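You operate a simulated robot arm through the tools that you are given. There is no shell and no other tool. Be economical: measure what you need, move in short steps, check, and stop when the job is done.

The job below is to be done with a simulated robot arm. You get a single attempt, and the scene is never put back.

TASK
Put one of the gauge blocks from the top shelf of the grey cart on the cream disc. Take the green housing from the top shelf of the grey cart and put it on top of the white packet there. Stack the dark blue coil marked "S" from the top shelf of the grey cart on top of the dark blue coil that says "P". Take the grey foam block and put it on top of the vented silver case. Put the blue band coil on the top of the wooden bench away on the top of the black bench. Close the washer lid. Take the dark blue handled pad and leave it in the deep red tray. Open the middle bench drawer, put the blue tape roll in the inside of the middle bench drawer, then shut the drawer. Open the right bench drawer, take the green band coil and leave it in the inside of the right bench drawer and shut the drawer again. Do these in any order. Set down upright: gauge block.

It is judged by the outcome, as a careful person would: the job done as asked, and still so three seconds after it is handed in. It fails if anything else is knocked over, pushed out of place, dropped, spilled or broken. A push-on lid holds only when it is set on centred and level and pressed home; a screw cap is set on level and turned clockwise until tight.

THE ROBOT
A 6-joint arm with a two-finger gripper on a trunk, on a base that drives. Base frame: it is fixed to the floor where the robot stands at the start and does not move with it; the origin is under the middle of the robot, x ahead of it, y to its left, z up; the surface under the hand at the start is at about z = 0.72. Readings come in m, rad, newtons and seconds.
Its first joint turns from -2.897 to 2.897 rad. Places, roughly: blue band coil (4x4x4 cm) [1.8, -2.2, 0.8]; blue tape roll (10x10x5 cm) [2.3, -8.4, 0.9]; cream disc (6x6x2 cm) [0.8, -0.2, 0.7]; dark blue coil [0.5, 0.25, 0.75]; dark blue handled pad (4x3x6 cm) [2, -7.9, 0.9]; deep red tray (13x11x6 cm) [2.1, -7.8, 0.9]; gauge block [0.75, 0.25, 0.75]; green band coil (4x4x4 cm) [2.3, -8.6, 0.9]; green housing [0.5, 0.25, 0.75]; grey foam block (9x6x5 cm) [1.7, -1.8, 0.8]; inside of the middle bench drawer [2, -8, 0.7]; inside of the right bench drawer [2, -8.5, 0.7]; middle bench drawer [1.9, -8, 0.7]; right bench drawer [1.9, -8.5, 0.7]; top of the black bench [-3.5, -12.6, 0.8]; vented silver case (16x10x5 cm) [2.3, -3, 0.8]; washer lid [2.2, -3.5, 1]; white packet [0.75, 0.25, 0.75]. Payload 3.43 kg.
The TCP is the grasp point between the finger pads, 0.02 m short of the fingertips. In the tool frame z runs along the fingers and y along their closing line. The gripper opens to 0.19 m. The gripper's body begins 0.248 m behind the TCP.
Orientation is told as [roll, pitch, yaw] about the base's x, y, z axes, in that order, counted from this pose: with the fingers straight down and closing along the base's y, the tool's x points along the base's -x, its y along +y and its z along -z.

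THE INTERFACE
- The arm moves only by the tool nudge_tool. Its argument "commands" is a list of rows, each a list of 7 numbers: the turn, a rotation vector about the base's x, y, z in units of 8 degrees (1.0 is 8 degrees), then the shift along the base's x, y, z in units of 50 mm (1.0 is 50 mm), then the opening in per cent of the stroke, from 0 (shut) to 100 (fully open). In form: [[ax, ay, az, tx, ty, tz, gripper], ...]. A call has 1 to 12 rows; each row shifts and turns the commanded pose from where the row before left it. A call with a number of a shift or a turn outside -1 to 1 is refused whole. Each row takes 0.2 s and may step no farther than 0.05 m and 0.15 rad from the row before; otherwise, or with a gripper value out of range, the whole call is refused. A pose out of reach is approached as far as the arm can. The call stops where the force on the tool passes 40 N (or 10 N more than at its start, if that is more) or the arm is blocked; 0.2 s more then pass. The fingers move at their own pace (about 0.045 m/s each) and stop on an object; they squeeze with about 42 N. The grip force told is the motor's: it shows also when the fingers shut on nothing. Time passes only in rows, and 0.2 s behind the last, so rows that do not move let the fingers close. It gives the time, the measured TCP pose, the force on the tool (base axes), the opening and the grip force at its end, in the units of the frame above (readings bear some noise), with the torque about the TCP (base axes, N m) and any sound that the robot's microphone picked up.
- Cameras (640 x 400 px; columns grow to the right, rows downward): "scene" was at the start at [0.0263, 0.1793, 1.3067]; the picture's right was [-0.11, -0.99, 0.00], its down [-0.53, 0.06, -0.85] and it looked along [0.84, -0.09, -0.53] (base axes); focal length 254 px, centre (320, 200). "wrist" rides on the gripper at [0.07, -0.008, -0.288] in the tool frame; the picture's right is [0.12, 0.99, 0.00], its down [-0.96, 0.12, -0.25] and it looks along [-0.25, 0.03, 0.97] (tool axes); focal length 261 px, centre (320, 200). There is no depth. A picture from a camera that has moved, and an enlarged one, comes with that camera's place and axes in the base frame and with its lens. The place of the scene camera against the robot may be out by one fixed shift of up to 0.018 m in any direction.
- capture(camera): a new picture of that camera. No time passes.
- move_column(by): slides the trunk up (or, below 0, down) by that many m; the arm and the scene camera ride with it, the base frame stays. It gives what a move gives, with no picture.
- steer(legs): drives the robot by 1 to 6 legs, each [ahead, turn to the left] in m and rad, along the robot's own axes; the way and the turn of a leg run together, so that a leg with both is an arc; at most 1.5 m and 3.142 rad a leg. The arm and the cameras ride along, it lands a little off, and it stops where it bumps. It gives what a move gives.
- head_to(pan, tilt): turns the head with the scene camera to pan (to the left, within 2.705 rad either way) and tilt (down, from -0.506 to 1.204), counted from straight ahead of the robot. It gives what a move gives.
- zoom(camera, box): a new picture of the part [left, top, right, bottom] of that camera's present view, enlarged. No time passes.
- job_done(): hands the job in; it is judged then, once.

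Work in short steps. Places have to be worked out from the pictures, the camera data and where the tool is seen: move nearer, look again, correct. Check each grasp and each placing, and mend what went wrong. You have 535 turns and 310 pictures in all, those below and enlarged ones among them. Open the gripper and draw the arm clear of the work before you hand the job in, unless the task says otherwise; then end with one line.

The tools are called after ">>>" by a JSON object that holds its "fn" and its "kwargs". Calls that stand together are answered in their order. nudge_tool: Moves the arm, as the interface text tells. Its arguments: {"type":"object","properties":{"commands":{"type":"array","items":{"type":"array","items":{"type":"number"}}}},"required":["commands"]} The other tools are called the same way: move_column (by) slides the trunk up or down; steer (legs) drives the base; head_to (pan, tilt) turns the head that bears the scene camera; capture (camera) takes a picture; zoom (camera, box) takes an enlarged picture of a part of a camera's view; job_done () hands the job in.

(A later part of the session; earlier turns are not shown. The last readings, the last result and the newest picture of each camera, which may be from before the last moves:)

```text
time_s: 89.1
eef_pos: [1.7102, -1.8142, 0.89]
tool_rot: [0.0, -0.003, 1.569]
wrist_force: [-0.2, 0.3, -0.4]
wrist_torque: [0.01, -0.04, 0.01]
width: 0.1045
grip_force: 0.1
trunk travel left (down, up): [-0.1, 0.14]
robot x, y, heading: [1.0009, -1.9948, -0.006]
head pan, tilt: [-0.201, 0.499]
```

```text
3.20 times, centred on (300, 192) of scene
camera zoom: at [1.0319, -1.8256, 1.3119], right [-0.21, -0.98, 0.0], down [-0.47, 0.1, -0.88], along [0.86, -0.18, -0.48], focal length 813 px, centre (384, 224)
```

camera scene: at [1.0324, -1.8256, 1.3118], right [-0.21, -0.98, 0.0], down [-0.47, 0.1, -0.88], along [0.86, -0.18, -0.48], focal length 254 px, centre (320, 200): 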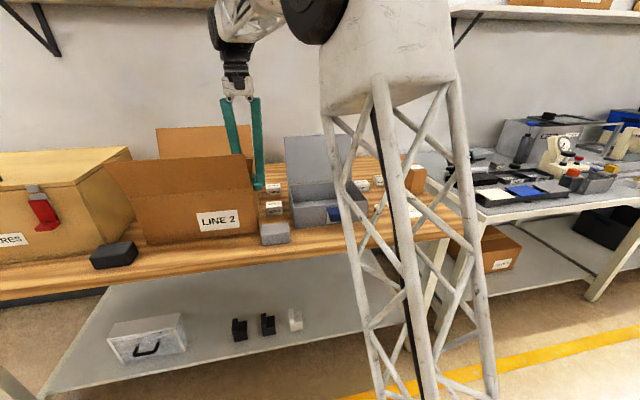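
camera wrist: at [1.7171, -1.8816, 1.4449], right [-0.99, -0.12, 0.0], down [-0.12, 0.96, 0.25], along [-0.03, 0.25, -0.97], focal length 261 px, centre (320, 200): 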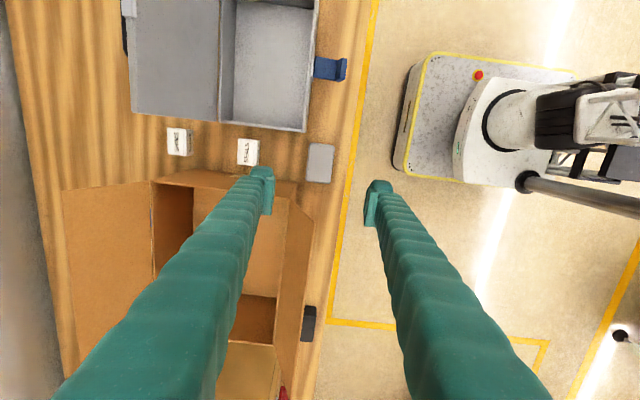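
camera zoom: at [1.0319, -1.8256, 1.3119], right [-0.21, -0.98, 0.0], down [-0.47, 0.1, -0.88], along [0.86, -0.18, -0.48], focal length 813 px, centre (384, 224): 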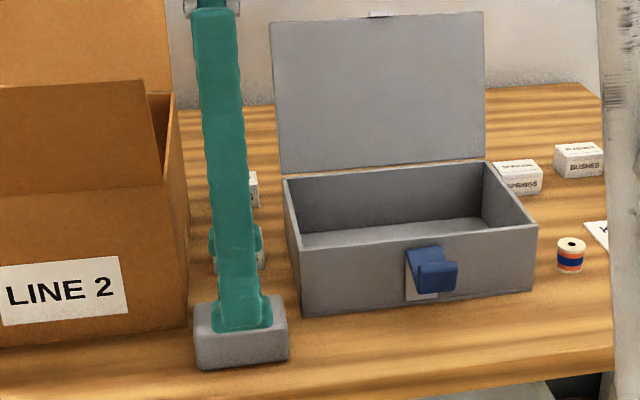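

Aligned. Lower to z≈0.825 and close.

>>> {"fn": "nudge_tool", "kwargs": {"commands": [[0, 0, 0, 0, 0, -0.7, 55], [0, 0, 0, 0, 0, -0.6, 55], [0, 0, 0, 0, 0, 0, 0], [0, 0, 0, 0, 0, 0, 0], [0, 0, 0, 0, 0, 0, 0], [0, 0, 0, 0, 0, 0, 0]]}}

>>> {"fn": "zoom", "kwargs": {"camera": "scene", "box": [240, 180, 320, 255]}}

```text
time_s: 90.5
eef_pos: [1.7099, -1.8156, 0.8248]
tool_rot: [-0.001, -0.003, 1.569]
wrist_force: [-0.3, -0.9, 0.7]
wrist_torque: [0.0, -0.02, -0.01]
width: 0.0584
grip_force: 38.5
trunk travel left (down, up): [-0.1, 0.14]
robot x, y, heading: [1.0084, -1.9938, -0.009]
head pan, tilt: [-0.201, 0.499]
```

```text
5.33 times, centred on (280, 218) of scene
camera zoom: at [1.032, -1.8256, 1.3119], right [-0.21, -0.98, 0.0], down [-0.47, 0.1, -0.88], along [0.86, -0.18, -0.48], focal length 1355 px, centre (533, 107)
```

zoom: 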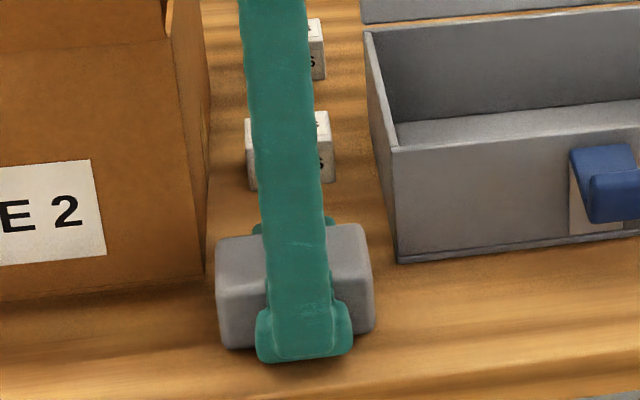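

Held (58 mm). Lift straight up then retract toward the robot.

>>> {"fn": "nudge_tool", "kwargs": {"commands": [[0, 0, 0, 0, 0, 1, 0], [0, 0, 0, 0, 0, 1, 0], [0, 0, 0, 0, 0, 1, 0], [0, 0, 0, 0, 0, 1, 0], [0, 0, 0, 0, 0, 1, 0], [0, 0, 0, 0, 0, 1, 0], [0, 0, 0, 0, 0, 0.6, 0], [0, 0, 0, -0.9, -0.3, 0, 0], [0, 0, 0, -0.9, -0.3, 0, 0], [0, 0, 0, -0.9, -0.3, 0, 0], [0, 0, 0, -0.9, -0.3, 0, 0], [0, 0, 0, -0.9, -0.3, 0, 0]]}}

>>> {"fn": "head_to", "kwargs": {"pan": -0.7, "tilt": 0.4}}

>>> {"fn": "capture", "kwargs": {"camera": "scene"}}

```text
time_s: 93.1
eef_pos: [1.4863, -1.8934, 1.1604]
tool_rot: [0.002, 0.0, 1.568]
wrist_force: [1.2, -0.2, -1.3]
wrist_torque: [-0.12, 0.35, 0.02]
width: 0.0583
grip_force: 42.7
trunk travel left (down, up): [-0.1, 0.14]
robot x, y, heading: [1.005, -1.9979, -0.009]
head pan, tilt: [-0.201, 0.499]
```

```text
time_s: 94.0
eef_pos: [1.4855, -1.8919, 1.1611]
tool_rot: [0.0, -0.004, 1.569]
wrist_force: [0.4, 0.3, 0.8]
wrist_torque: [0.04, 0.01, 0.01]
width: 0.0585
grip_force: 41.7
trunk travel left (down, up): [-0.1, 0.14]
robot x, y, heading: [1.0067, -1.9946, -0.006]
head pan, tilt: [-0.7, 0.4]
```

```text
235 pictures are left
camera scene: at [1.0133, -1.867, 1.321], right [-0.65, -0.76, 0.0], down [-0.3, 0.25, -0.92], along [0.7, -0.6, -0.39], focal length 254 px, centre (320, 200)
```

scene: 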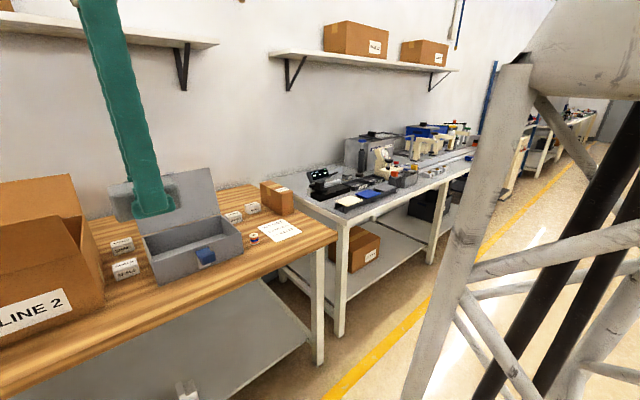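

Next: drive right along the benches to about (1.0,-3.2), face the bench and look at the silver case and washer.

>>> {"fn": "steer", "kwargs": {"legs": [[0, -1.565], [1.2, 0], [0, 1.571]]}}

>>> {"fn": "head_to", "kwargs": {"pan": -0.2, "tilt": 0.45}}

>>> {"fn": "capture", "kwargs": {"camera": "scene"}}

```text
time_s: 108.1
eef_pos: [1.4993, -3.1104, 1.161]
tool_rot: [0.0, -0.004, 1.572]
wrist_force: [-0.5, 0.4, -0.2]
wrist_torque: [0.01, 0.03, 0.0]
width: 0.0583
grip_force: 42.3
trunk travel left (down, up): [-0.1, 0.14]
robot x, y, heading: [1.019, -3.2126, -0.004]
head pan, tilt: [-0.7, 0.4]
```

```text
time_s: 109.1
eef_pos: [1.5011, -3.1103, 1.1612]
tool_rot: [0.001, -0.003, 1.571]
wrist_force: [-0.9, -0.4, 0.3]
wrist_torque: [-0.02, 0.01, 0.02]
width: 0.0583
grip_force: 41.7
trunk travel left (down, up): [-0.1, 0.14]
robot x, y, heading: [1.0198, -3.2131, -0.004]
head pan, tilt: [-0.201, 0.45]
```

```text
234 pictures are left
camera scene: at [1.0484, -3.0445, 1.3164], right [-0.2, -0.98, 0.0], down [-0.43, 0.09, -0.9], along [0.88, -0.18, -0.44], focal length 254 px, centre (320, 200)
```

scene: 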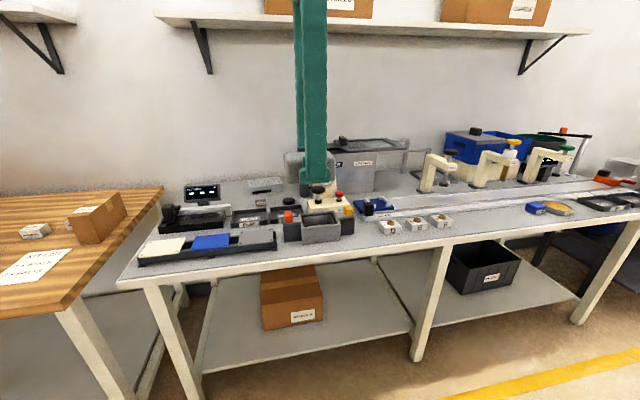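

>>> {"fn": "zoom", "kwargs": {"camera": "scene", "box": [140, 120, 460, 280]}}

```text
2.00 times, centred on (300, 200) of scene
camera zoom: at [1.0484, -3.0445, 1.3164], right [-0.2, -0.98, 0.0], down [-0.43, 0.09, -0.9], along [0.88, -0.18, -0.44], focal length 508 px, centre (360, 200)
```

zoom: 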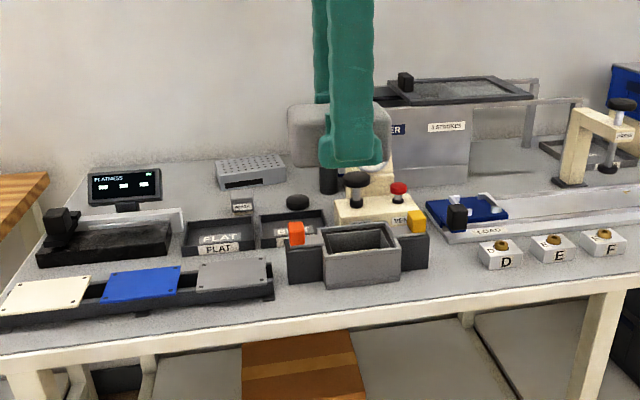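

Case top centre ≈ (2.22, -3.01); bench front edge x≈1.66. Reposition so the robot stands at about (1.27, -3.02).

>>> {"fn": "steer", "kwargs": {"legs": [[0, 1.571], [0.195, 0], [0, -1.571], [0.25, 0]]}}

>>> {"fn": "capture", "kwargs": {"camera": "scene"}}

```text
time_s: 120.2
eef_pos: [1.7417, -2.8545, 1.1609]
tool_rot: [-0.002, -0.004, 1.642]
wrist_force: [-0.7, 0.2, 0.5]
wrist_torque: [0.03, -0.07, -0.03]
width: 0.0585
grip_force: 41.8
trunk travel left (down, up): [-0.1, 0.14]
robot x, y, heading: [1.2709, -2.9975, 0.067]
head pan, tilt: [-0.201, 0.45]
```

```text
232 pictures are left
camera scene: at [1.2846, -2.8215, 1.3164], right [-0.13, -0.99, 0.0], down [-0.43, 0.06, -0.9], along [0.89, -0.12, -0.44], focal length 254 px, centre (320, 200)
```

scene: 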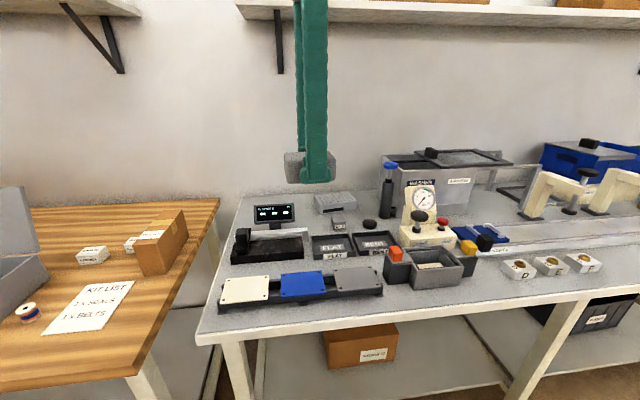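

>>> {"fn": "zoom", "kwargs": {"camera": "scene", "box": [220, 140, 500, 300]}}

>>> {"fn": "capture", "kwargs": {"camera": "wrist"}}

```text
2.29 times, centred on (360, 220) of scene
camera zoom: at [1.2846, -2.8215, 1.3164], right [-0.13, -0.99, 0.0], down [-0.43, 0.06, -0.9], along [0.89, -0.12, -0.44], focal length 581 px, centre (229, 154)
```

zoom: 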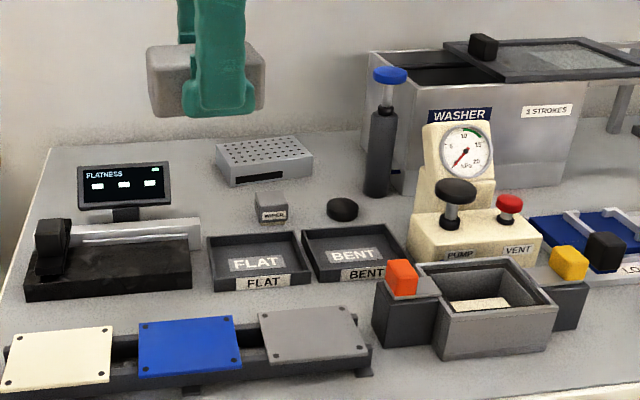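

```text
230 pictures are left
camera wrist: at [1.7545, -2.9258, 1.4493], right [-0.98, -0.19, 0.0], down [-0.18, 0.95, 0.25], along [-0.05, 0.25, -0.97], focal length 261 px, centre (320, 200)
```

wrist: 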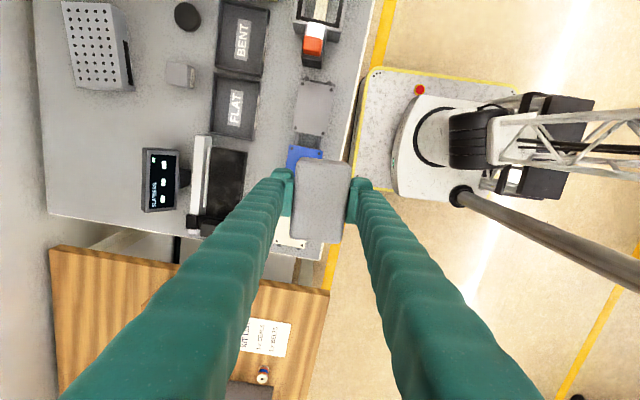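

Case centre ≈ (2.226, -3.011), turned about +15°. Carry the foam over: first align y and yaw, then go forward at z≈1.02.

>>> {"fn": "nudge_tool", "kwargs": {"commands": [[0, 0, 0.7, 0, -0.9, 0, 0], [0, 0, 0.6, 0, -0.9, 0, 0], [0, 0, 0, 0, -0.9, 0, 0], [0, 0, 0, 0, -0.4, -0.8, 0], [0, 0, 0, 0, 0, -1, 0], [0, 0, 0, 0, 0, -1, 0], [0, 0, 0, 1, 0, 0, 0], [0, 0, 0, 1, 0, 0, 0], [0, 0, 0, 1, 0, 0, 0], [0, 0, 0, 1, 0, 0, 0], [0, 0, 0, 1, 0, 0, 0], [0, 0, 0, 1, 0, 0, 0]]}}

>>> {"fn": "capture", "kwargs": {"camera": "wrist"}}

>>> {"fn": "capture", "kwargs": {"camera": "scene"}}

```text
time_s: 122.8
eef_pos: [2.0437, -3.0115, 1.022]
tool_rot: [-0.002, -0.001, 1.822]
wrist_force: [-0.9, 0.1, 1.4]
wrist_torque: [0.01, -0.26, -0.02]
width: 0.0586
grip_force: 42.0
trunk travel left (down, up): [-0.1, 0.14]
robot x, y, heading: [1.2672, -2.9888, 0.068]
head pan, tilt: [-0.201, 0.45]
```

```text
229 pictures are left
camera wrist: at [2.0684, -3.0794, 1.3099], right [-0.93, -0.36, 0.0], down [-0.35, 0.9, 0.25], along [-0.09, 0.23, -0.97], focal length 261 px, centre (320, 200)
```

wrist: 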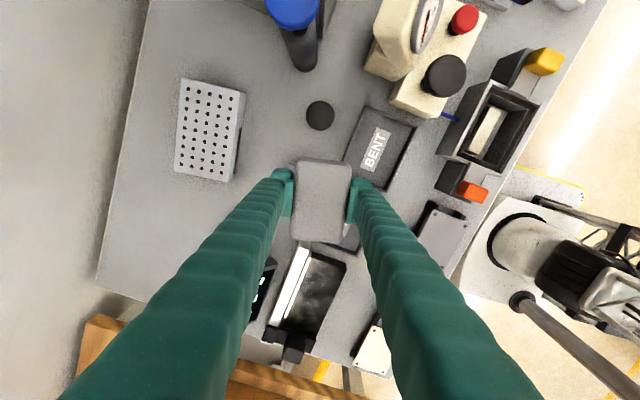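

```text
228 pictures are left
camera scene: at [1.2839, -2.8216, 1.3163], right [-0.13, -0.99, 0.0], down [-0.43, 0.06, -0.9], along [0.89, -0.12, -0.43], focal length 254 px, centre (320, 200)
```

scene: 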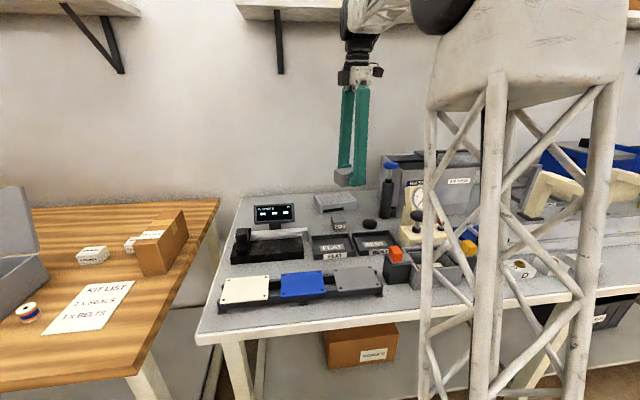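

Wrist view puts the case at ≈(2.247,-3.015). Move forward to x≈2.238, near the reach limit, and check.

>>> {"fn": "nudge_tool", "kwargs": {"commands": [[0, 0, 0.1, 1, 0, 0, 0], [0, 0, 0, 1, 0, 0, 0], [0, 0, 0, 1, 0, -0.2, 0], [0, 0, 0, 0.85, -0.06, -0.4, 0], [0, 0, 0, 0, 0, -0.5, 0], [0, 0, 0, 0, 0, 0, 0]]}}

>>> {"fn": "capture", "kwargs": {"camera": "wrist"}}

>>> {"fn": "zoom", "kwargs": {"camera": "scene", "box": [290, 110, 450, 240]}}

```text
refused: row 3 steps farther than a row can; nothing moved
```

```text
227 pictures are left
camera wrist: at [2.0684, -3.0794, 1.3099], right [-0.93, -0.36, 0.0], down [-0.35, 0.9, 0.25], along [-0.09, 0.23, -0.97], focal length 261 px, centre (320, 200)
```

wrist: 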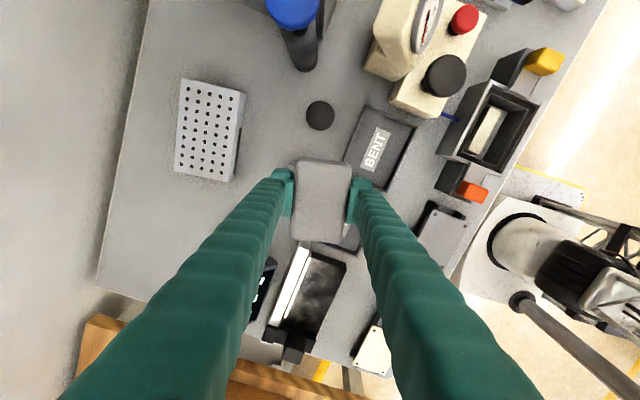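

```text
3.08 times, centred on (370, 175) of scene
camera zoom: at [1.2839, -2.8216, 1.3163], right [-0.13, -0.99, 0.0], down [-0.43, 0.06, -0.9], along [0.89, -0.12, -0.43], focal length 782 px, centre (166, 277)
```

zoom: 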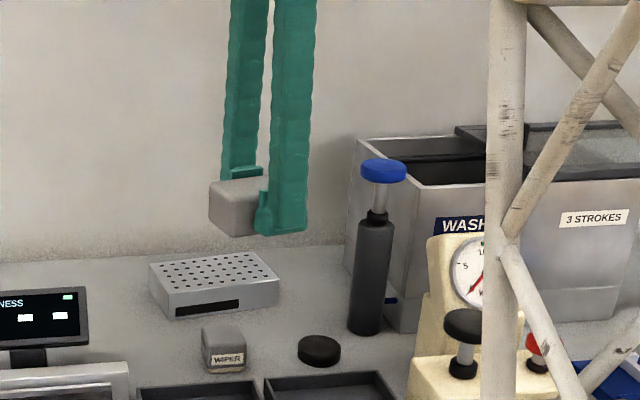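

I must keep each row within 50 mm overall; resend with smaller rows.

>>> {"fn": "nudge_tool", "kwargs": {"commands": [[0, 0, 0.1, 0.95, 0, 0, 0], [0, 0, 0, 0.95, 0, 0, 0], [0, 0, 0, 0.95, 0, -0.2, 0], [0, 0, 0, 0.9, -0.06, -0.3, 0], [0, 0, 0, 0.1, 0, -0.6, 0], [0, 0, 0, 0, 0, 0, 0]]}}

>>> {"fn": "capture", "kwargs": {"camera": "wrist"}}

>>> {"fn": "zoom", "kwargs": {"camera": "scene", "box": [290, 110, 450, 240]}}

```text
time_s: 124.2
eef_pos: [2.2331, -3.0127, 0.9638]
tool_rot: [-0.001, -0.003, 1.838]
wrist_force: [-0.5, -0.3, -1.0]
wrist_torque: [0.02, 0.0, 0.01]
width: 0.0588
grip_force: 41.9
trunk travel left (down, up): [-0.1, 0.14]
robot x, y, heading: [1.2692, -2.9907, 0.065]
head pan, tilt: [-0.201, 0.45]
```

```text
225 pictures are left
camera wrist: at [2.2595, -3.0791, 1.2526], right [-0.93, -0.38, 0.0], down [-0.37, 0.9, 0.25], along [-0.09, 0.23, -0.97], focal length 261 px, centre (320, 200)
```

wrist: 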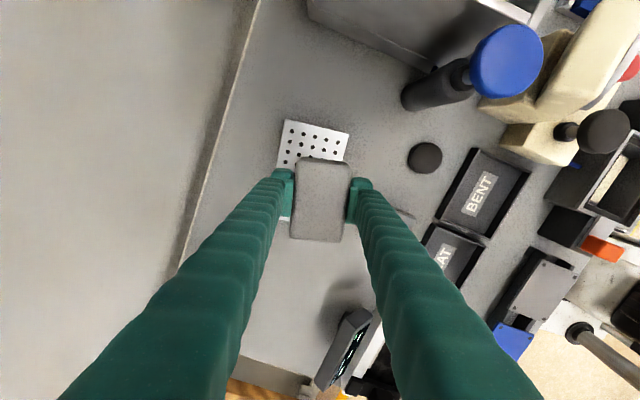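

```text
3.08 times, centred on (370, 175) of scene
camera zoom: at [1.2848, -2.8216, 1.3164], right [-0.13, -0.99, 0.0], down [-0.43, 0.06, -0.9], along [0.89, -0.12, -0.44], focal length 782 px, centre (166, 277)
```

zoom: 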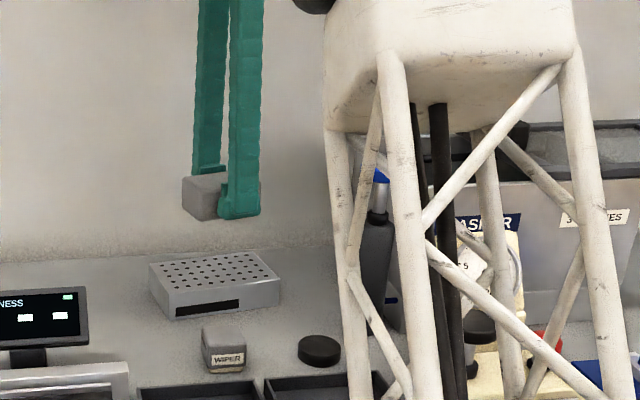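

Case centre ≈ (2.248,-3.010). Move +10 mm in x and descend, slowing near z≈0.89.

>>> {"fn": "nudge_tool", "kwargs": {"commands": [[0, 0, 0, 0.2, 0.03, -0.6, 0], [0, 0, 0, 0, 0, -0.5, 0], [0, 0, 0, 0, 0, -0.2, 0], [0, 0, 0, 0, 0, 0, 0]]}}

>>> {"fn": "zoom", "kwargs": {"camera": "scene", "box": [310, 140, 410, 220]}}

```text
time_s: 125.2
eef_pos: [2.2447, -3.0115, 0.8993]
tool_rot: [0.0, -0.003, 1.838]
wrist_force: [0.1, -0.4, 0.5]
wrist_torque: [-0.02, 0.01, 0.01]
width: 0.0585
grip_force: 42.2
trunk travel left (down, up): [-0.1, 0.14]
robot x, y, heading: [1.2687, -2.9931, 0.068]
head pan, tilt: [-0.201, 0.45]
```

```text
5.00 times, centred on (360, 180) of scene
camera zoom: at [1.2848, -2.8216, 1.3164], right [-0.13, -0.99, 0.0], down [-0.43, 0.06, -0.9], along [0.89, -0.12, -0.44], focal length 1270 px, centre (120, 300)
```

zoom: 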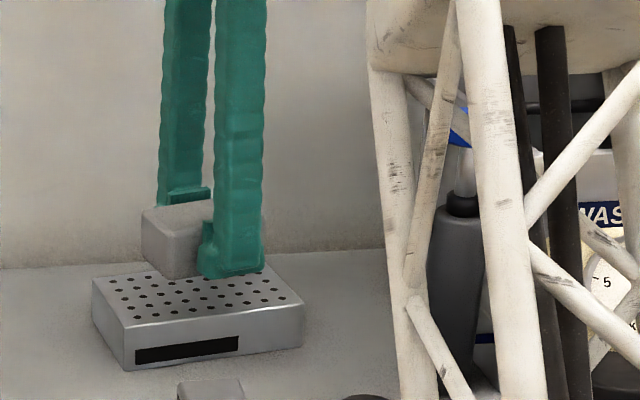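

Lower further in 4–5 mm rows until contact.

>>> {"fn": "nudge_tool", "kwargs": {"commands": [[0, 0, 0, 0, 0, -0.1, 0], [0, 0, 0, 0, 0, -0.08, 0], [0, 0, 0, 0, 0, -0.08, 0], [0, 0, 0, 0, 0, 0, 0]]}}

>>> {"fn": "zoom", "kwargs": {"camera": "scene", "box": [310, 140, 410, 220]}}

```text
time_s: 126.2
eef_pos: [2.2453, -3.0112, 0.8887]
tool_rot: [0.0, -0.005, 1.835]
wrist_force: [-0.2, -1.6, -0.4]
wrist_torque: [0.02, -0.02, 0.02]
width: 0.0586
grip_force: 42.4
trunk travel left (down, up): [-0.1, 0.14]
robot x, y, heading: [1.2732, -2.9979, 0.069]
head pan, tilt: [-0.201, 0.45]
```

```text
5.00 times, centred on (360, 180) of scene
camera zoom: at [1.2848, -2.8216, 1.3164], right [-0.13, -0.99, 0.0], down [-0.43, 0.06, -0.9], along [0.89, -0.12, -0.44], focal length 1270 px, centre (120, 300)
```

zoom: 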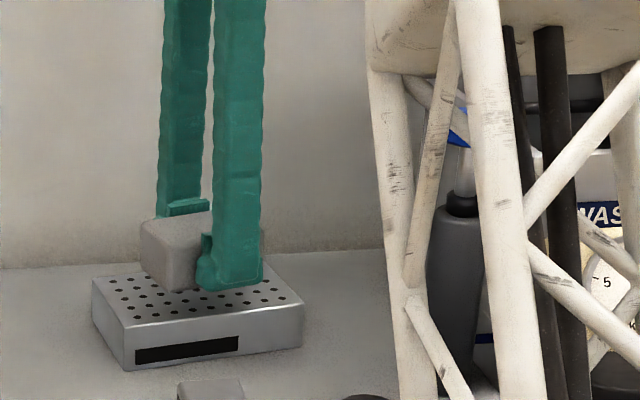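

>>> {"fn": "nudge_tool", "kwargs": {"commands": [[0, 0, 0, 0, 0, -0.06, 0], [0, 0, 0, 0, 0, -0.06, 0], [0, 0, 0, 0, 0, -0.06, 0], [0, 0, 0, 0, 0, 0, 0]]}}

>>> {"fn": "zoom", "kwargs": {"camera": "scene", "box": [310, 140, 410, 220]}}

```text
time_s: 127.2
eef_pos: [2.2443, -3.0113, 0.8784]
tool_rot: [0.001, -0.005, 1.839]
wrist_force: [-0.4, 1.1, 0.2]
wrist_torque: [0.01, 0.0, 0.01]
width: 0.0582
grip_force: 41.9
trunk travel left (down, up): [-0.1, 0.14]
robot x, y, heading: [1.2707, -2.9921, 0.064]
head pan, tilt: [-0.201, 0.45]
```

```text
5.00 times, centred on (360, 180) of scene
camera zoom: at [1.2848, -2.8216, 1.3164], right [-0.13, -0.99, 0.0], down [-0.43, 0.06, -0.9], along [0.89, -0.12, -0.44], focal length 1270 px, centre (120, 300)
```

zoom: 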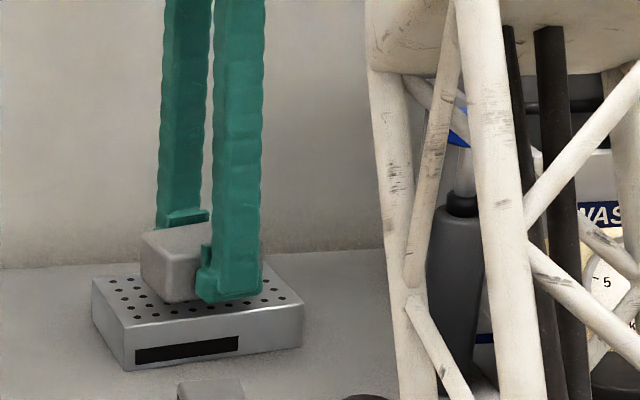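

>>> {"fn": "nudge_tool", "kwargs": {"commands": [[0, 0, 0, 0, 0, -0.04, 0], [0, 0, 0, 0, 0, -0.04, 0], [0, 0, 0, 0, 0, -0.04, 0], [0, 0, 0, 0, 0, 0, 0]]}}

>>> {"fn": "zoom", "kwargs": {"camera": "scene", "box": [310, 140, 410, 220]}}

```text
time_s: 128.2
eef_pos: [2.2424, -3.0095, 0.8728]
tool_rot: [0.001, -0.003, 1.837]
wrist_force: [-0.2, -0.1, -0.8]
wrist_torque: [-0.02, 0.01, -0.01]
width: 0.0584
grip_force: 41.9
trunk travel left (down, up): [-0.1, 0.14]
robot x, y, heading: [1.2689, -2.9967, 0.07]
head pan, tilt: [-0.201, 0.45]
```

```text
5.00 times, centred on (360, 180) of scene
camera zoom: at [1.2848, -2.8216, 1.3164], right [-0.13, -0.99, 0.0], down [-0.43, 0.06, -0.9], along [0.89, -0.12, -0.44], focal length 1270 px, centre (120, 300)
```

zoom: 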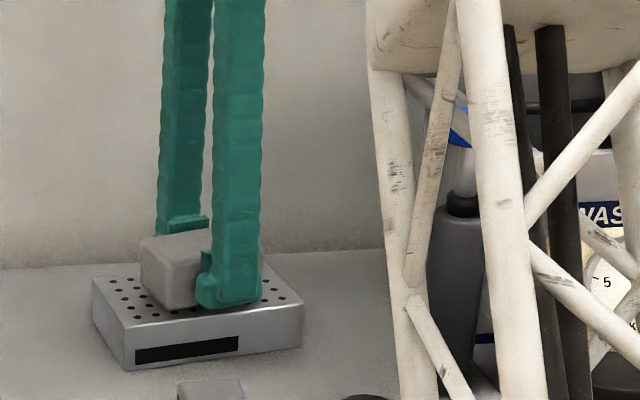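

>>> {"fn": "nudge_tool", "kwargs": {"commands": [[0, 0, 0, 0, 0, -0.04, 0], [0, 0, 0, 0, 0, -0.04, 0], [0, 0, 0, 0, 0, 0, 0]]}}

```text
time_s: 129.0
eef_pos: [2.2433, -3.0109, 0.8695]
tool_rot: [0.001, -0.004, 1.837]
wrist_force: [0.4, -0.1, -0.6]
wrist_torque: [0.02, 0.04, -0.01]
width: 0.0586
grip_force: 42.1
trunk travel left (down, up): [-0.1, 0.14]
robot x, y, heading: [1.268, -2.9966, 0.066]
head pan, tilt: [-0.201, 0.45]
```

>>> {"fn": "nudge_tool", "kwargs": {"commands": [[0, 0, 0, 0, 0, -0.04, 0], [0, 0, 0, 0, 0, -0.04, 0], [0, 0, 0, 0, 0, 0, 0]]}}

>>> {"fn": "zoom", "kwargs": {"camera": "scene", "box": [310, 140, 410, 220]}}

```text
time_s: 129.8
eef_pos: [2.2446, -3.011, 0.8664]
tool_rot: [-0.003, -0.001, 1.837]
wrist_force: [-3.7, -1.0, 15.5]
wrist_torque: [0.04, 0.24, 0.0]
width: 0.0582
grip_force: 41.5
trunk travel left (down, up): [-0.1, 0.14]
robot x, y, heading: [1.2683, -2.9906, 0.065]
head pan, tilt: [-0.201, 0.45]
```

```text
5.00 times, centred on (360, 180) of scene
camera zoom: at [1.284, -2.8216, 1.3166], right [-0.13, -0.99, 0.0], down [-0.43, 0.06, -0.9], along [0.89, -0.12, -0.43], focal length 1270 px, centre (120, 300)
```

zoom: 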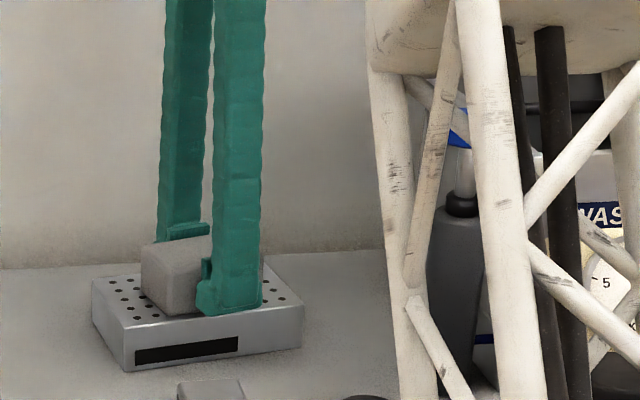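

Contact. Release and rise straight up.

>>> {"fn": "nudge_tool", "kwargs": {"commands": [[0, 0, 0, 0, 0, 0.02, 0], [0, 0, 0, 0, 0, 0, 45], [0, 0, 0, 0, 0, 0, 45], [0, 0, 0, 0, 0, 0, 45], [0, 0, 0, 0, 0, 0.5, 45], [0, 0, 0, 0, 0, 1, 45], [0, 0, 0, 0, 0, 1, 45], [0, 0, 0, -0.8, 0, 0.5, 45], [0, 0, 0, -0.9, 0, 0, 30], [0, 0, 0, -0.9, 0, 0, 0], [0, 0, 0, -0.9, 0, 0, 0]]}}

>>> {"fn": "zoom", "kwargs": {"camera": "scene", "box": [310, 110, 510, 240]}}

```text
time_s: 132.2
eef_pos: [2.0699, -3.0151, 1.013]
tool_rot: [0.002, -0.004, 1.839]
wrist_force: [0.2, -0.5, -1.2]
wrist_torque: [-0.03, 0.26, 0.0]
width: 0.016
grip_force: 0.1
trunk travel left (down, up): [-0.1, 0.14]
robot x, y, heading: [1.2695, -2.9936, 0.07]
head pan, tilt: [-0.201, 0.45]
```

```text
3.08 times, centred on (410, 175) of scene
camera zoom: at [1.2855, -2.8216, 1.3164], right [-0.13, -0.99, 0.0], down [-0.43, 0.06, -0.9], along [0.89, -0.12, -0.44], focal length 782 px, centre (43, 277)
```

zoom: 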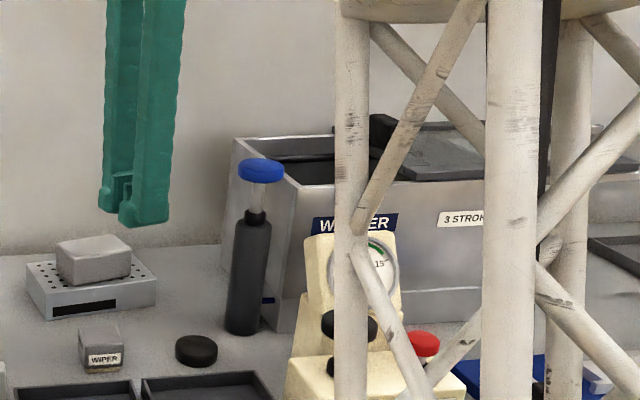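

Foam rests on the case. Retract the arm, and relocate in front of the washer (y≈-3.5).

>>> {"fn": "nudge_tool", "kwargs": {"commands": [[0, 0, 0, -0.8, 0, 0.5, 0], [0, 0, 0, -0.8, 0, 0.5, 0], [0, 0, -0.9, -0.9, 0, 0.4, 0], [0, 0, -0.9, -0.9, 0, 0.4, 0], [0, 0, -0.9, -0.8, 0, 0.4, 0], [0, 0, -0.9, -0.8, 0, 0.4, 0], [0, 0, -0.9, -0.8, 0, 0, 0], [0, 0, -0.9, -0.8, 0, 0, 0], [0, 0, -0.9, -0.4, 0, 0, 0], [0, 0, -0.9, 0, 0, 0, 0], [0, 0, -0.9, 0, 0, 0, 0], [0, 0, -0.9, 0, 0, 0, 0]]}}

>>> {"fn": "steer", "kwargs": {"legs": [[-0.25, 0], [0, -1.64], [0.5, 0], [0, 1.571]]}}

>>> {"fn": "head_to", "kwargs": {"pan": 0.1, "tilt": 0.4}}

>>> {"fn": "capture", "kwargs": {"camera": "scene"}}

```text
time_s: 134.8
eef_pos: [1.7177, -3.0109, 1.1477]
tool_rot: [0.001, -0.004, 0.579]
wrist_force: [-0.3, -0.5, 0.0]
wrist_torque: [0.03, 0.03, 0.0]
width: 0.0
grip_force: 34.9
trunk travel left (down, up): [-0.1, 0.14]
robot x, y, heading: [1.2665, -2.9946, 0.067]
head pan, tilt: [-0.201, 0.45]
```

```text
time_s: 147.3
eef_pos: [1.4625, -3.5751, 1.1472]
tool_rot: [-0.002, -0.004, 0.482]
wrist_force: [-0.5, 0.2, -0.2]
wrist_torque: [0.0, 0.0, 0.02]
width: 0.0
grip_force: 34.5
trunk travel left (down, up): [-0.1, 0.14]
robot x, y, heading: [1.0206, -3.5136, -0.03]
head pan, tilt: [-0.201, 0.45]
```

```text
time_s: 148.1
eef_pos: [1.463, -3.5757, 1.1472]
tool_rot: [-0.001, -0.004, 0.482]
wrist_force: [0.1, 0.1, 0.1]
wrist_torque: [-0.01, -0.01, 0.0]
width: 0.0004
grip_force: 34.4
trunk travel left (down, up): [-0.1, 0.14]
robot x, y, heading: [1.0139, -3.5156, -0.035]
head pan, tilt: [0.099, 0.4]
```

```text
217 pictures are left
camera scene: at [1.0531, -3.3159, 1.321], right [0.07, -1.0, 0.0], down [-0.39, -0.03, -0.92], along [0.92, 0.06, -0.39], focal length 254 px, centre (320, 200)
```

scene: 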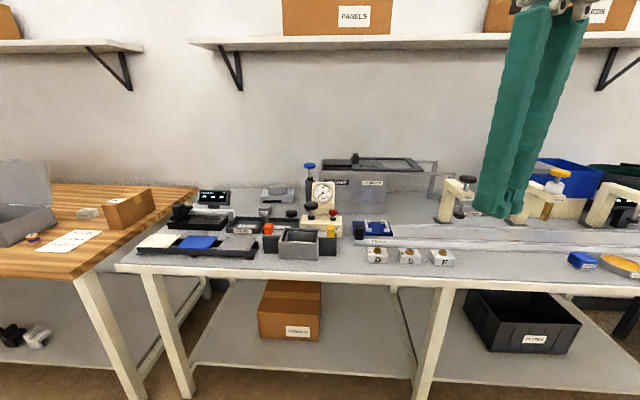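

>>> {"fn": "zoom", "kwargs": {"camera": "scene", "box": [290, 130, 470, 240]}}

```text
3.56 times, centred on (380, 185) of scene
camera zoom: at [1.0531, -3.3159, 1.321], right [0.07, -1.0, 0.0], down [-0.39, -0.03, -0.92], along [0.92, 0.06, -0.39], focal length 904 px, centre (107, 253)
```

zoom: 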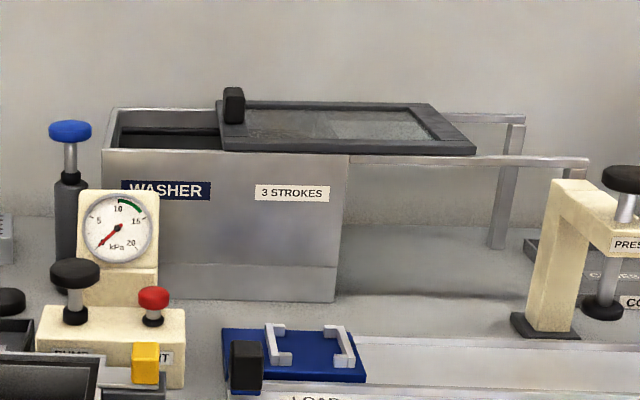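

The washer lid slides on rails to the left (+y) by about 15 cm. I'll push its right end. Drive to about (1.29, -3.65).

>>> {"fn": "steer", "kwargs": {"legs": [[0, -1.536], [0.135, 0], [0, 1.571], [0.27, 0]]}}

>>> {"fn": "capture", "kwargs": {"camera": "scene"}}

>>> {"fn": "capture", "kwargs": {"camera": "wrist"}}

```text
time_s: 158.9
eef_pos: [1.737, -3.6397, 1.1467]
tool_rot: [0.0, -0.005, 0.589]
wrist_force: [-1.3, 0.9, -0.2]
wrist_torque: [-0.02, 0.0, -0.05]
width: 0.0
grip_force: 34.5
trunk travel left (down, up): [-0.1, 0.14]
robot x, y, heading: [1.2915, -3.6278, 0.076]
head pan, tilt: [0.099, 0.4]
```

```text
215 pictures are left
camera scene: at [1.3021, -3.4263, 1.321], right [0.17, -0.98, 0.0], down [-0.38, -0.07, -0.92], along [0.91, 0.16, -0.39], focal length 254 px, centre (320, 200)
```

scene: 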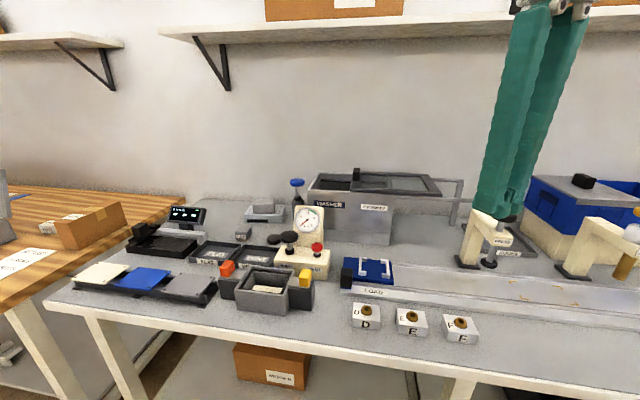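

```text
214 pictures are left
camera wrist: at [1.6826, -3.6865, 1.4347], right [-0.65, 0.76, 0.0], down [0.73, 0.63, 0.25], along [0.19, 0.16, -0.97], focal length 261 px, centre (320, 200)
```

wrist: 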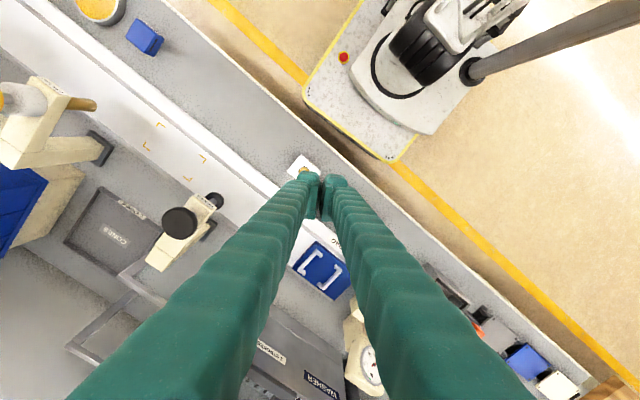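

>>> {"fn": "nudge_tool", "kwargs": {"commands": [[0, 0, -0.85, 0.5, -0.3, 0.3, 0], [0, 0, -0.85, 0.5, -0.3, 0.3, 0], [0, 0, -0.85, 0.5, -0.3, 0, 0], [0, 0, -0.85, 0.5, -0.3, 0, 0], [0, 0, -0.82, 0, 0, 0, 0], [0, 0, 0, 0, 0, 0, 0]]}}

>>> {"fn": "zoom", "kwargs": {"camera": "scene", "box": [280, 140, 500, 270]}}

>>> {"fn": "capture", "kwargs": {"camera": "wrist"}}

```text
time_s: 160.3
eef_pos: [1.8374, -3.7002, 1.176]
tool_rot: [0.001, -0.003, -0.001]
wrist_force: [0.0, -0.3, -0.1]
wrist_torque: [-0.01, -0.02, 0.01]
width: 0.0
grip_force: 34.3
trunk travel left (down, up): [-0.1, 0.14]
robot x, y, heading: [1.2889, -3.6215, 0.076]
head pan, tilt: [0.099, 0.4]
```

```text
2.91 times, centred on (390, 205) of scene
camera zoom: at [1.3022, -3.4263, 1.321], right [0.17, -0.98, 0.0], down [-0.38, -0.07, -0.92], along [0.91, 0.16, -0.39], focal length 739 px, centre (116, 186)
```

zoom: 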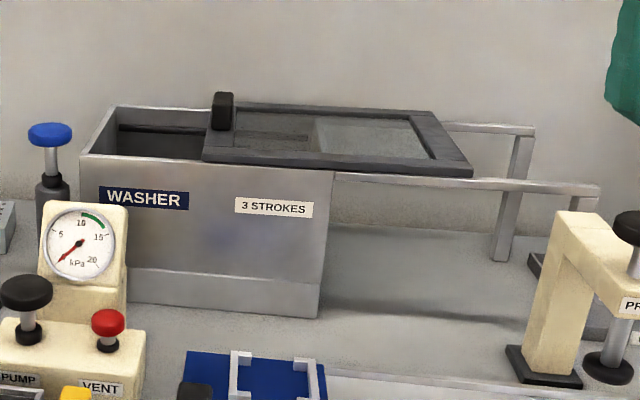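

```text
212 pictures are left
camera wrist: at [1.7661, -3.7089, 1.4647], right [-0.12, 0.99, 0.0], down [0.96, 0.11, 0.25], along [0.25, 0.03, -0.97], focal length 261 px, centre (320, 200)
```

wrist: 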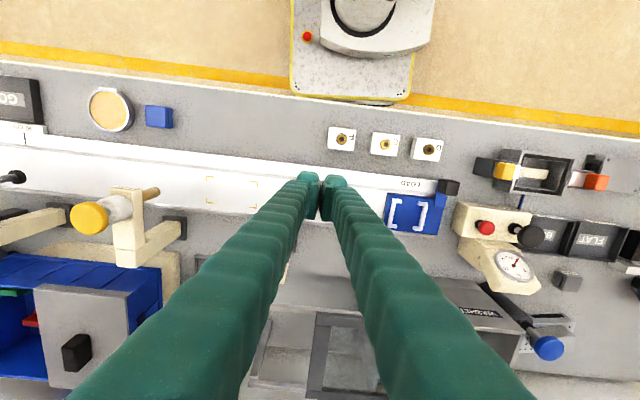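

Lid's right edge is at y≈-3.68, z≈1.01, between rails at x≈2.13 and 2.36. Move behind it at (2.22,-3.77), look before descending.

>>> {"fn": "nudge_tool", "kwargs": {"commands": [[0, 0, 0, 0, -0.9, 0, 0], [0, 0, 0, 0.9, -0.4, 0, 0], [0, 0, 0, 1, 0, 0, 0], [0, 0, 0, 1, 0, 0, 0], [0, 0, 0, 1, 0, 0, 0], [0, 0, 0, 1, 0, 0, 0], [0, 0, 0, 1, 0, 0, 0], [0, 0, 0, 1, 0, 0, 0], [0, 0, 0, 0.7, 0, 0, 0], [0, 0, 0, 0, 0, 0, 0]]}}

>>> {"fn": "capture", "kwargs": {"camera": "wrist"}}

>>> {"fn": "zoom", "kwargs": {"camera": "scene", "box": [280, 120, 500, 250]}}

```text
time_s: 162.5
eef_pos: [2.1897, -3.7637, 1.158]
tool_rot: [-0.003, -0.019, -0.001]
wrist_force: [-0.4, -0.6, 0.1]
wrist_torque: [-0.03, 0.01, 0.01]
width: 0.0001
grip_force: 34.3
out of reach, approached as far as the arm can: row 8, 9
trunk travel left (down, up): [-0.1, 0.14]
robot x, y, heading: [1.2855, -3.624, 0.069]
head pan, tilt: [0.099, 0.4]
```

```text
211 pictures are left
camera wrist: at [2.1135, -3.7702, 1.4451], right [-0.12, 0.99, -0.01], down [0.96, 0.11, 0.27], along [0.26, 0.03, -0.96], focal length 261 px, centre (320, 200)
```

wrist: 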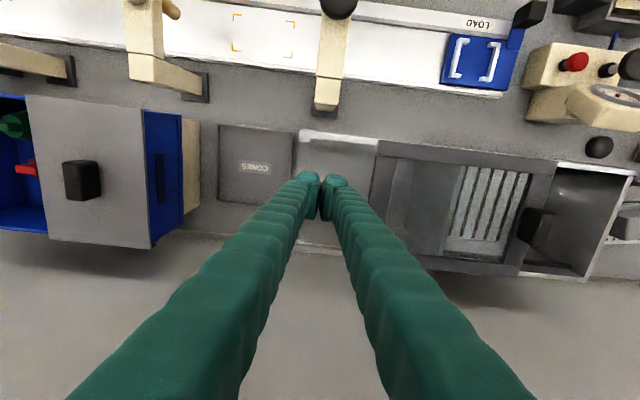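

```text
2.91 times, centred on (390, 185) of scene
camera zoom: at [1.2958, -3.4266, 1.3212], right [0.17, -0.99, 0.0], down [-0.38, -0.07, -0.92], along [0.91, 0.16, -0.38], focal length 739 px, centre (116, 244)
```

zoom: 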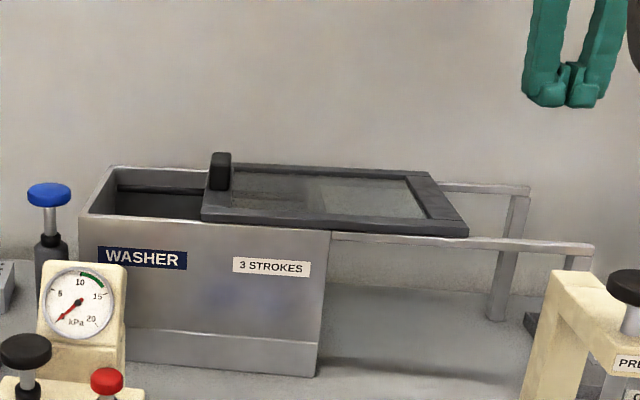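

The arm is at its reach limit, x=2.19, which is still between the rails. Pull the command back slightly and descend to z≈1.0 behind the lid.

>>> {"fn": "nudge_tool", "kwargs": {"commands": [[0, 0, 0, -0.8, 0, 0, 0], [0, 0, 0, 0, 0, -0.6, 0], [0, 0, 0, 0, 0, -0.9, 0], [0, 0, 0, 0, 0, -0.9, 0], [0, 0, 0, 0, 0, -0.9, 0], [0, 0, 0, 0, 0, 0, 0]]}}

>>> {"fn": "zoom", "kwargs": {"camera": "scene", "box": [280, 120, 500, 250]}}

>>> {"fn": "capture", "kwargs": {"camera": "wrist"}}

```text
time_s: 163.9
eef_pos: [2.1576, -3.7593, 0.98]
tool_rot: [0.0, -0.003, -0.001]
wrist_force: [11.1, 2.0, -5.0]
wrist_torque: [0.17, -0.07, 0.3]
width: 0.0002
grip_force: 33.9
trunk travel left (down, up): [-0.1, 0.14]
robot x, y, heading: [1.2891, -3.6248, 0.077]
head pan, tilt: [0.099, 0.4]
```

```text
2.91 times, centred on (390, 185) of scene
camera zoom: at [1.3028, -3.4263, 1.3208], right [0.17, -0.98, 0.0], down [-0.38, -0.07, -0.92], along [0.91, 0.16, -0.39], focal length 739 px, centre (116, 244)
```

zoom: 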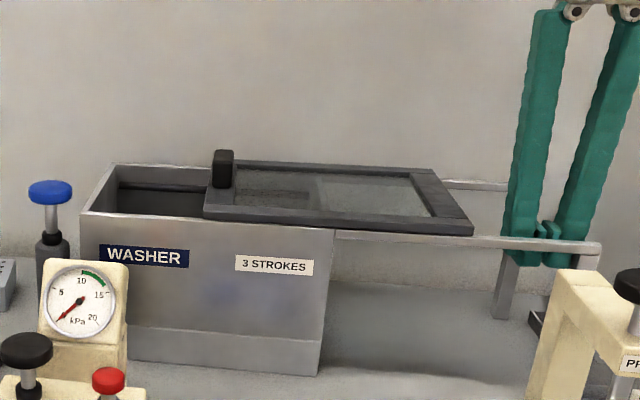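

```text
208 pictures are left
camera wrist: at [2.0858, -3.7672, 1.2677], right [-0.12, 0.99, 0.0], down [0.96, 0.12, 0.25], along [0.25, 0.03, -0.97], focal length 261 px, centre (320, 200)
```

wrist: 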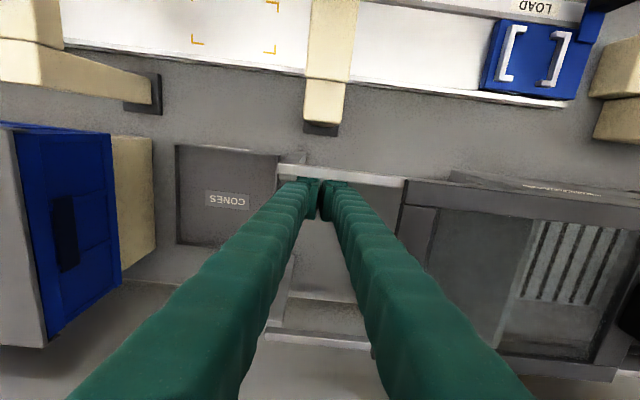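

The finger rubs the near rail; shift +25 mm in x and up a bit.

>>> {"fn": "nudge_tool", "kwargs": {"commands": [[0, 0, 0, 0.5, 0, 0.3, 0], [0, 0, 0, 0.1, 0, 0.1, 0], [0, 0, 0, 0, 0, 0, 0]]}}

>>> {"fn": "zoom", "kwargs": {"camera": "wrist", "box": [240, 130, 480, 280]}}

```text
time_s: 164.7
eef_pos: [2.1872, -3.7606, 1.002]
tool_rot: [0.001, -0.002, 0.0]
wrist_force: [0.6, -0.7, -0.3]
wrist_torque: [-0.03, 0.0, 0.05]
width: 0.0002
grip_force: 34.2
trunk travel left (down, up): [-0.1, 0.14]
robot x, y, heading: [1.2934, -3.6286, 0.073]
head pan, tilt: [0.099, 0.4]
```

```text
2.67 times, centred on (360, 205) of wrist
camera zoom: at [2.1158, -3.7686, 1.2899], right [-0.12, 0.99, 0.0], down [0.96, 0.12, 0.25], along [0.25, 0.03, -0.97], focal length 695 px, centre (213, 187)
```

zoom: 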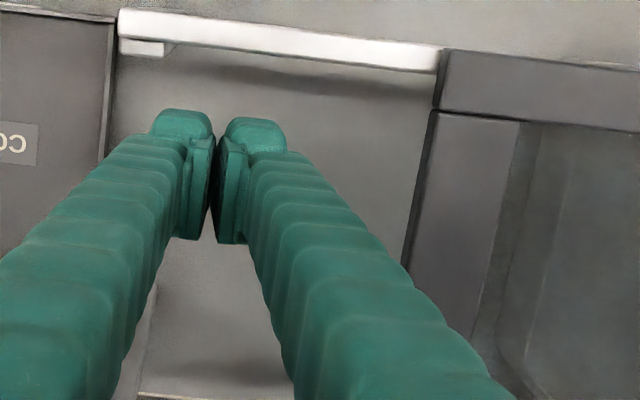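

Clear of the rail. Push in +y gently.

>>> {"fn": "nudge_tool", "kwargs": {"commands": [[0, 0, 0, 0, 0.5, 0, 0], [0, 0, 0, 0, 0.3, 0, 0], [0, 0, 0, 0, 0.3, 0, 0], [0, 0, 0, 0, 0.3, 0, 0], [0, 0, 0, 0, 0.3, 0, 0], [0, 0, 0, 0, 0.3, 0, 0], [0, 0, 0, 0, 0, 0, 0]]}}

>>> {"fn": "zoom", "kwargs": {"camera": "scene", "box": [280, 120, 500, 250]}}

```text
time_s: 166.3
eef_pos: [2.1888, -3.6598, 1.0028]
tool_rot: [-0.001, -0.004, 0.0]
wrist_force: [-0.7, 0.4, 0.3]
wrist_torque: [-0.01, -0.02, 0.02]
width: 0.0001
grip_force: 34.4
trunk travel left (down, up): [-0.1, 0.14]
robot x, y, heading: [1.2889, -3.6242, 0.073]
head pan, tilt: [0.099, 0.4]
```

```text
2.91 times, centred on (390, 185) of scene
camera zoom: at [1.3022, -3.4263, 1.321], right [0.17, -0.98, 0.0], down [-0.38, -0.07, -0.92], along [0.91, 0.16, -0.39], focal length 739 px, centre (116, 244)
```

zoom: 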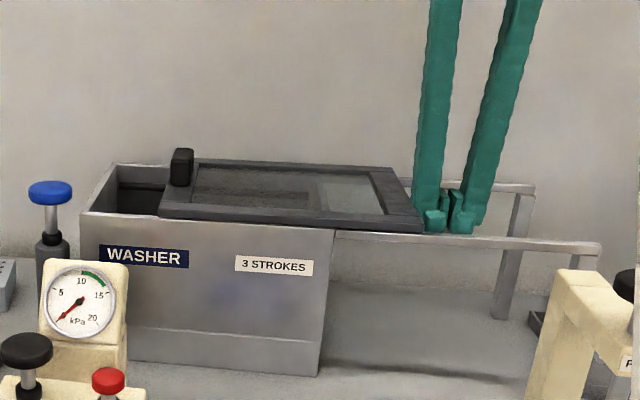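

The lid slides easily. Keep pushing ~10 cm until it stops.

>>> {"fn": "nudge_tool", "kwargs": {"commands": [[0, 0, 0, 0, 0.3, 0, 0], [0, 0, 0, 0, 0.3, 0, 0], [0, 0, 0, 0, 0.3, 0, 0], [0, 0, 0, 0, 0.3, 0, 0], [0, 0, 0, 0, 0.3, 0, 0], [0, 0, 0, 0, 0.2, 0, 0], [0, 0, 0, 0, 0, 0, 0]]}}

>>> {"fn": "zoom", "kwargs": {"camera": "scene", "box": [280, 120, 500, 250]}}

```text
time_s: 167.9
eef_pos: [2.1885, -3.5752, 1.0055]
tool_rot: [0.0, -0.004, -0.002]
wrist_force: [-0.3, -0.1, -0.2]
wrist_torque: [-0.03, 0.0, 0.0]
width: 0.0001
grip_force: 34.2
trunk travel left (down, up): [-0.1, 0.14]
robot x, y, heading: [1.2889, -3.6251, 0.075]
head pan, tilt: [0.099, 0.4]
```

```text
2.91 times, centred on (390, 185) of scene
camera zoom: at [1.3023, -3.4263, 1.321], right [0.17, -0.98, 0.0], down [-0.38, -0.07, -0.92], along [0.91, 0.16, -0.39], focal length 739 px, centre (116, 244)
```

zoom: 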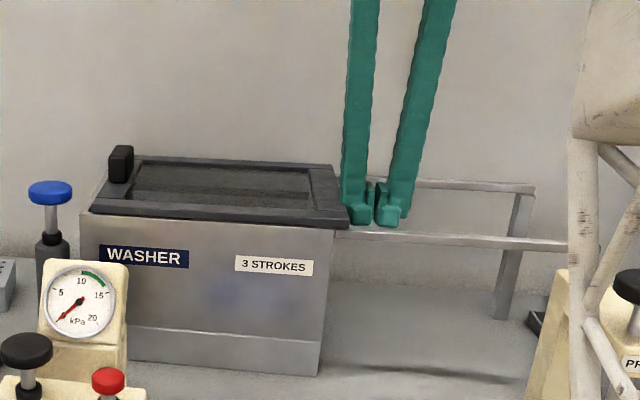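

Nearly closed; push the last centimetre until it stops.

>>> {"fn": "nudge_tool", "kwargs": {"commands": [[0, 0, 0, 0, 0.1, 0, 0], [0, 0, 0, 0, 0.1, 0, 0], [0, 0, 0, 0, 0.1, 0, 0], [0, 0, 0, 0, 0.1, 0, 0], [0, 0, 0, 0, 0.1, 0, 0], [0, 0, 0, 0, 0, 0, 0]]}}

>>> {"fn": "zoom", "kwargs": {"camera": "scene", "box": [280, 120, 500, 250]}}

```text
time_s: 169.3
eef_pos: [2.1887, -3.5583, 1.0053]
tool_rot: [-0.005, -0.003, -0.004]
wrist_force: [0.0, -15.7, 2.6]
wrist_torque: [0.19, 0.07, 0.26]
width: 0.0
grip_force: 33.9
trunk travel left (down, up): [-0.1, 0.14]
robot x, y, heading: [1.2883, -3.6282, 0.066]
head pan, tilt: [0.099, 0.4]
stopped in row 6: the force on the tool passed its limit at 43 N (the readings are from after the stop); the commanded pose is now the measured one
```

```text
2.91 times, centred on (390, 185) of scene
camera zoom: at [1.3042, -3.4272, 1.3211], right [0.16, -0.99, 0.0], down [-0.38, -0.06, -0.92], along [0.91, 0.15, -0.39], focal length 739 px, centre (116, 244)
```

zoom: 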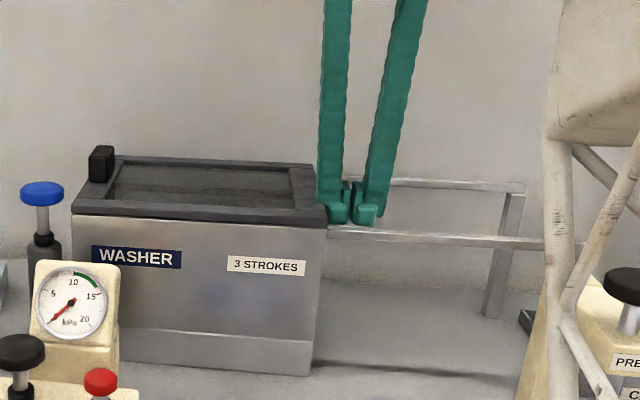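

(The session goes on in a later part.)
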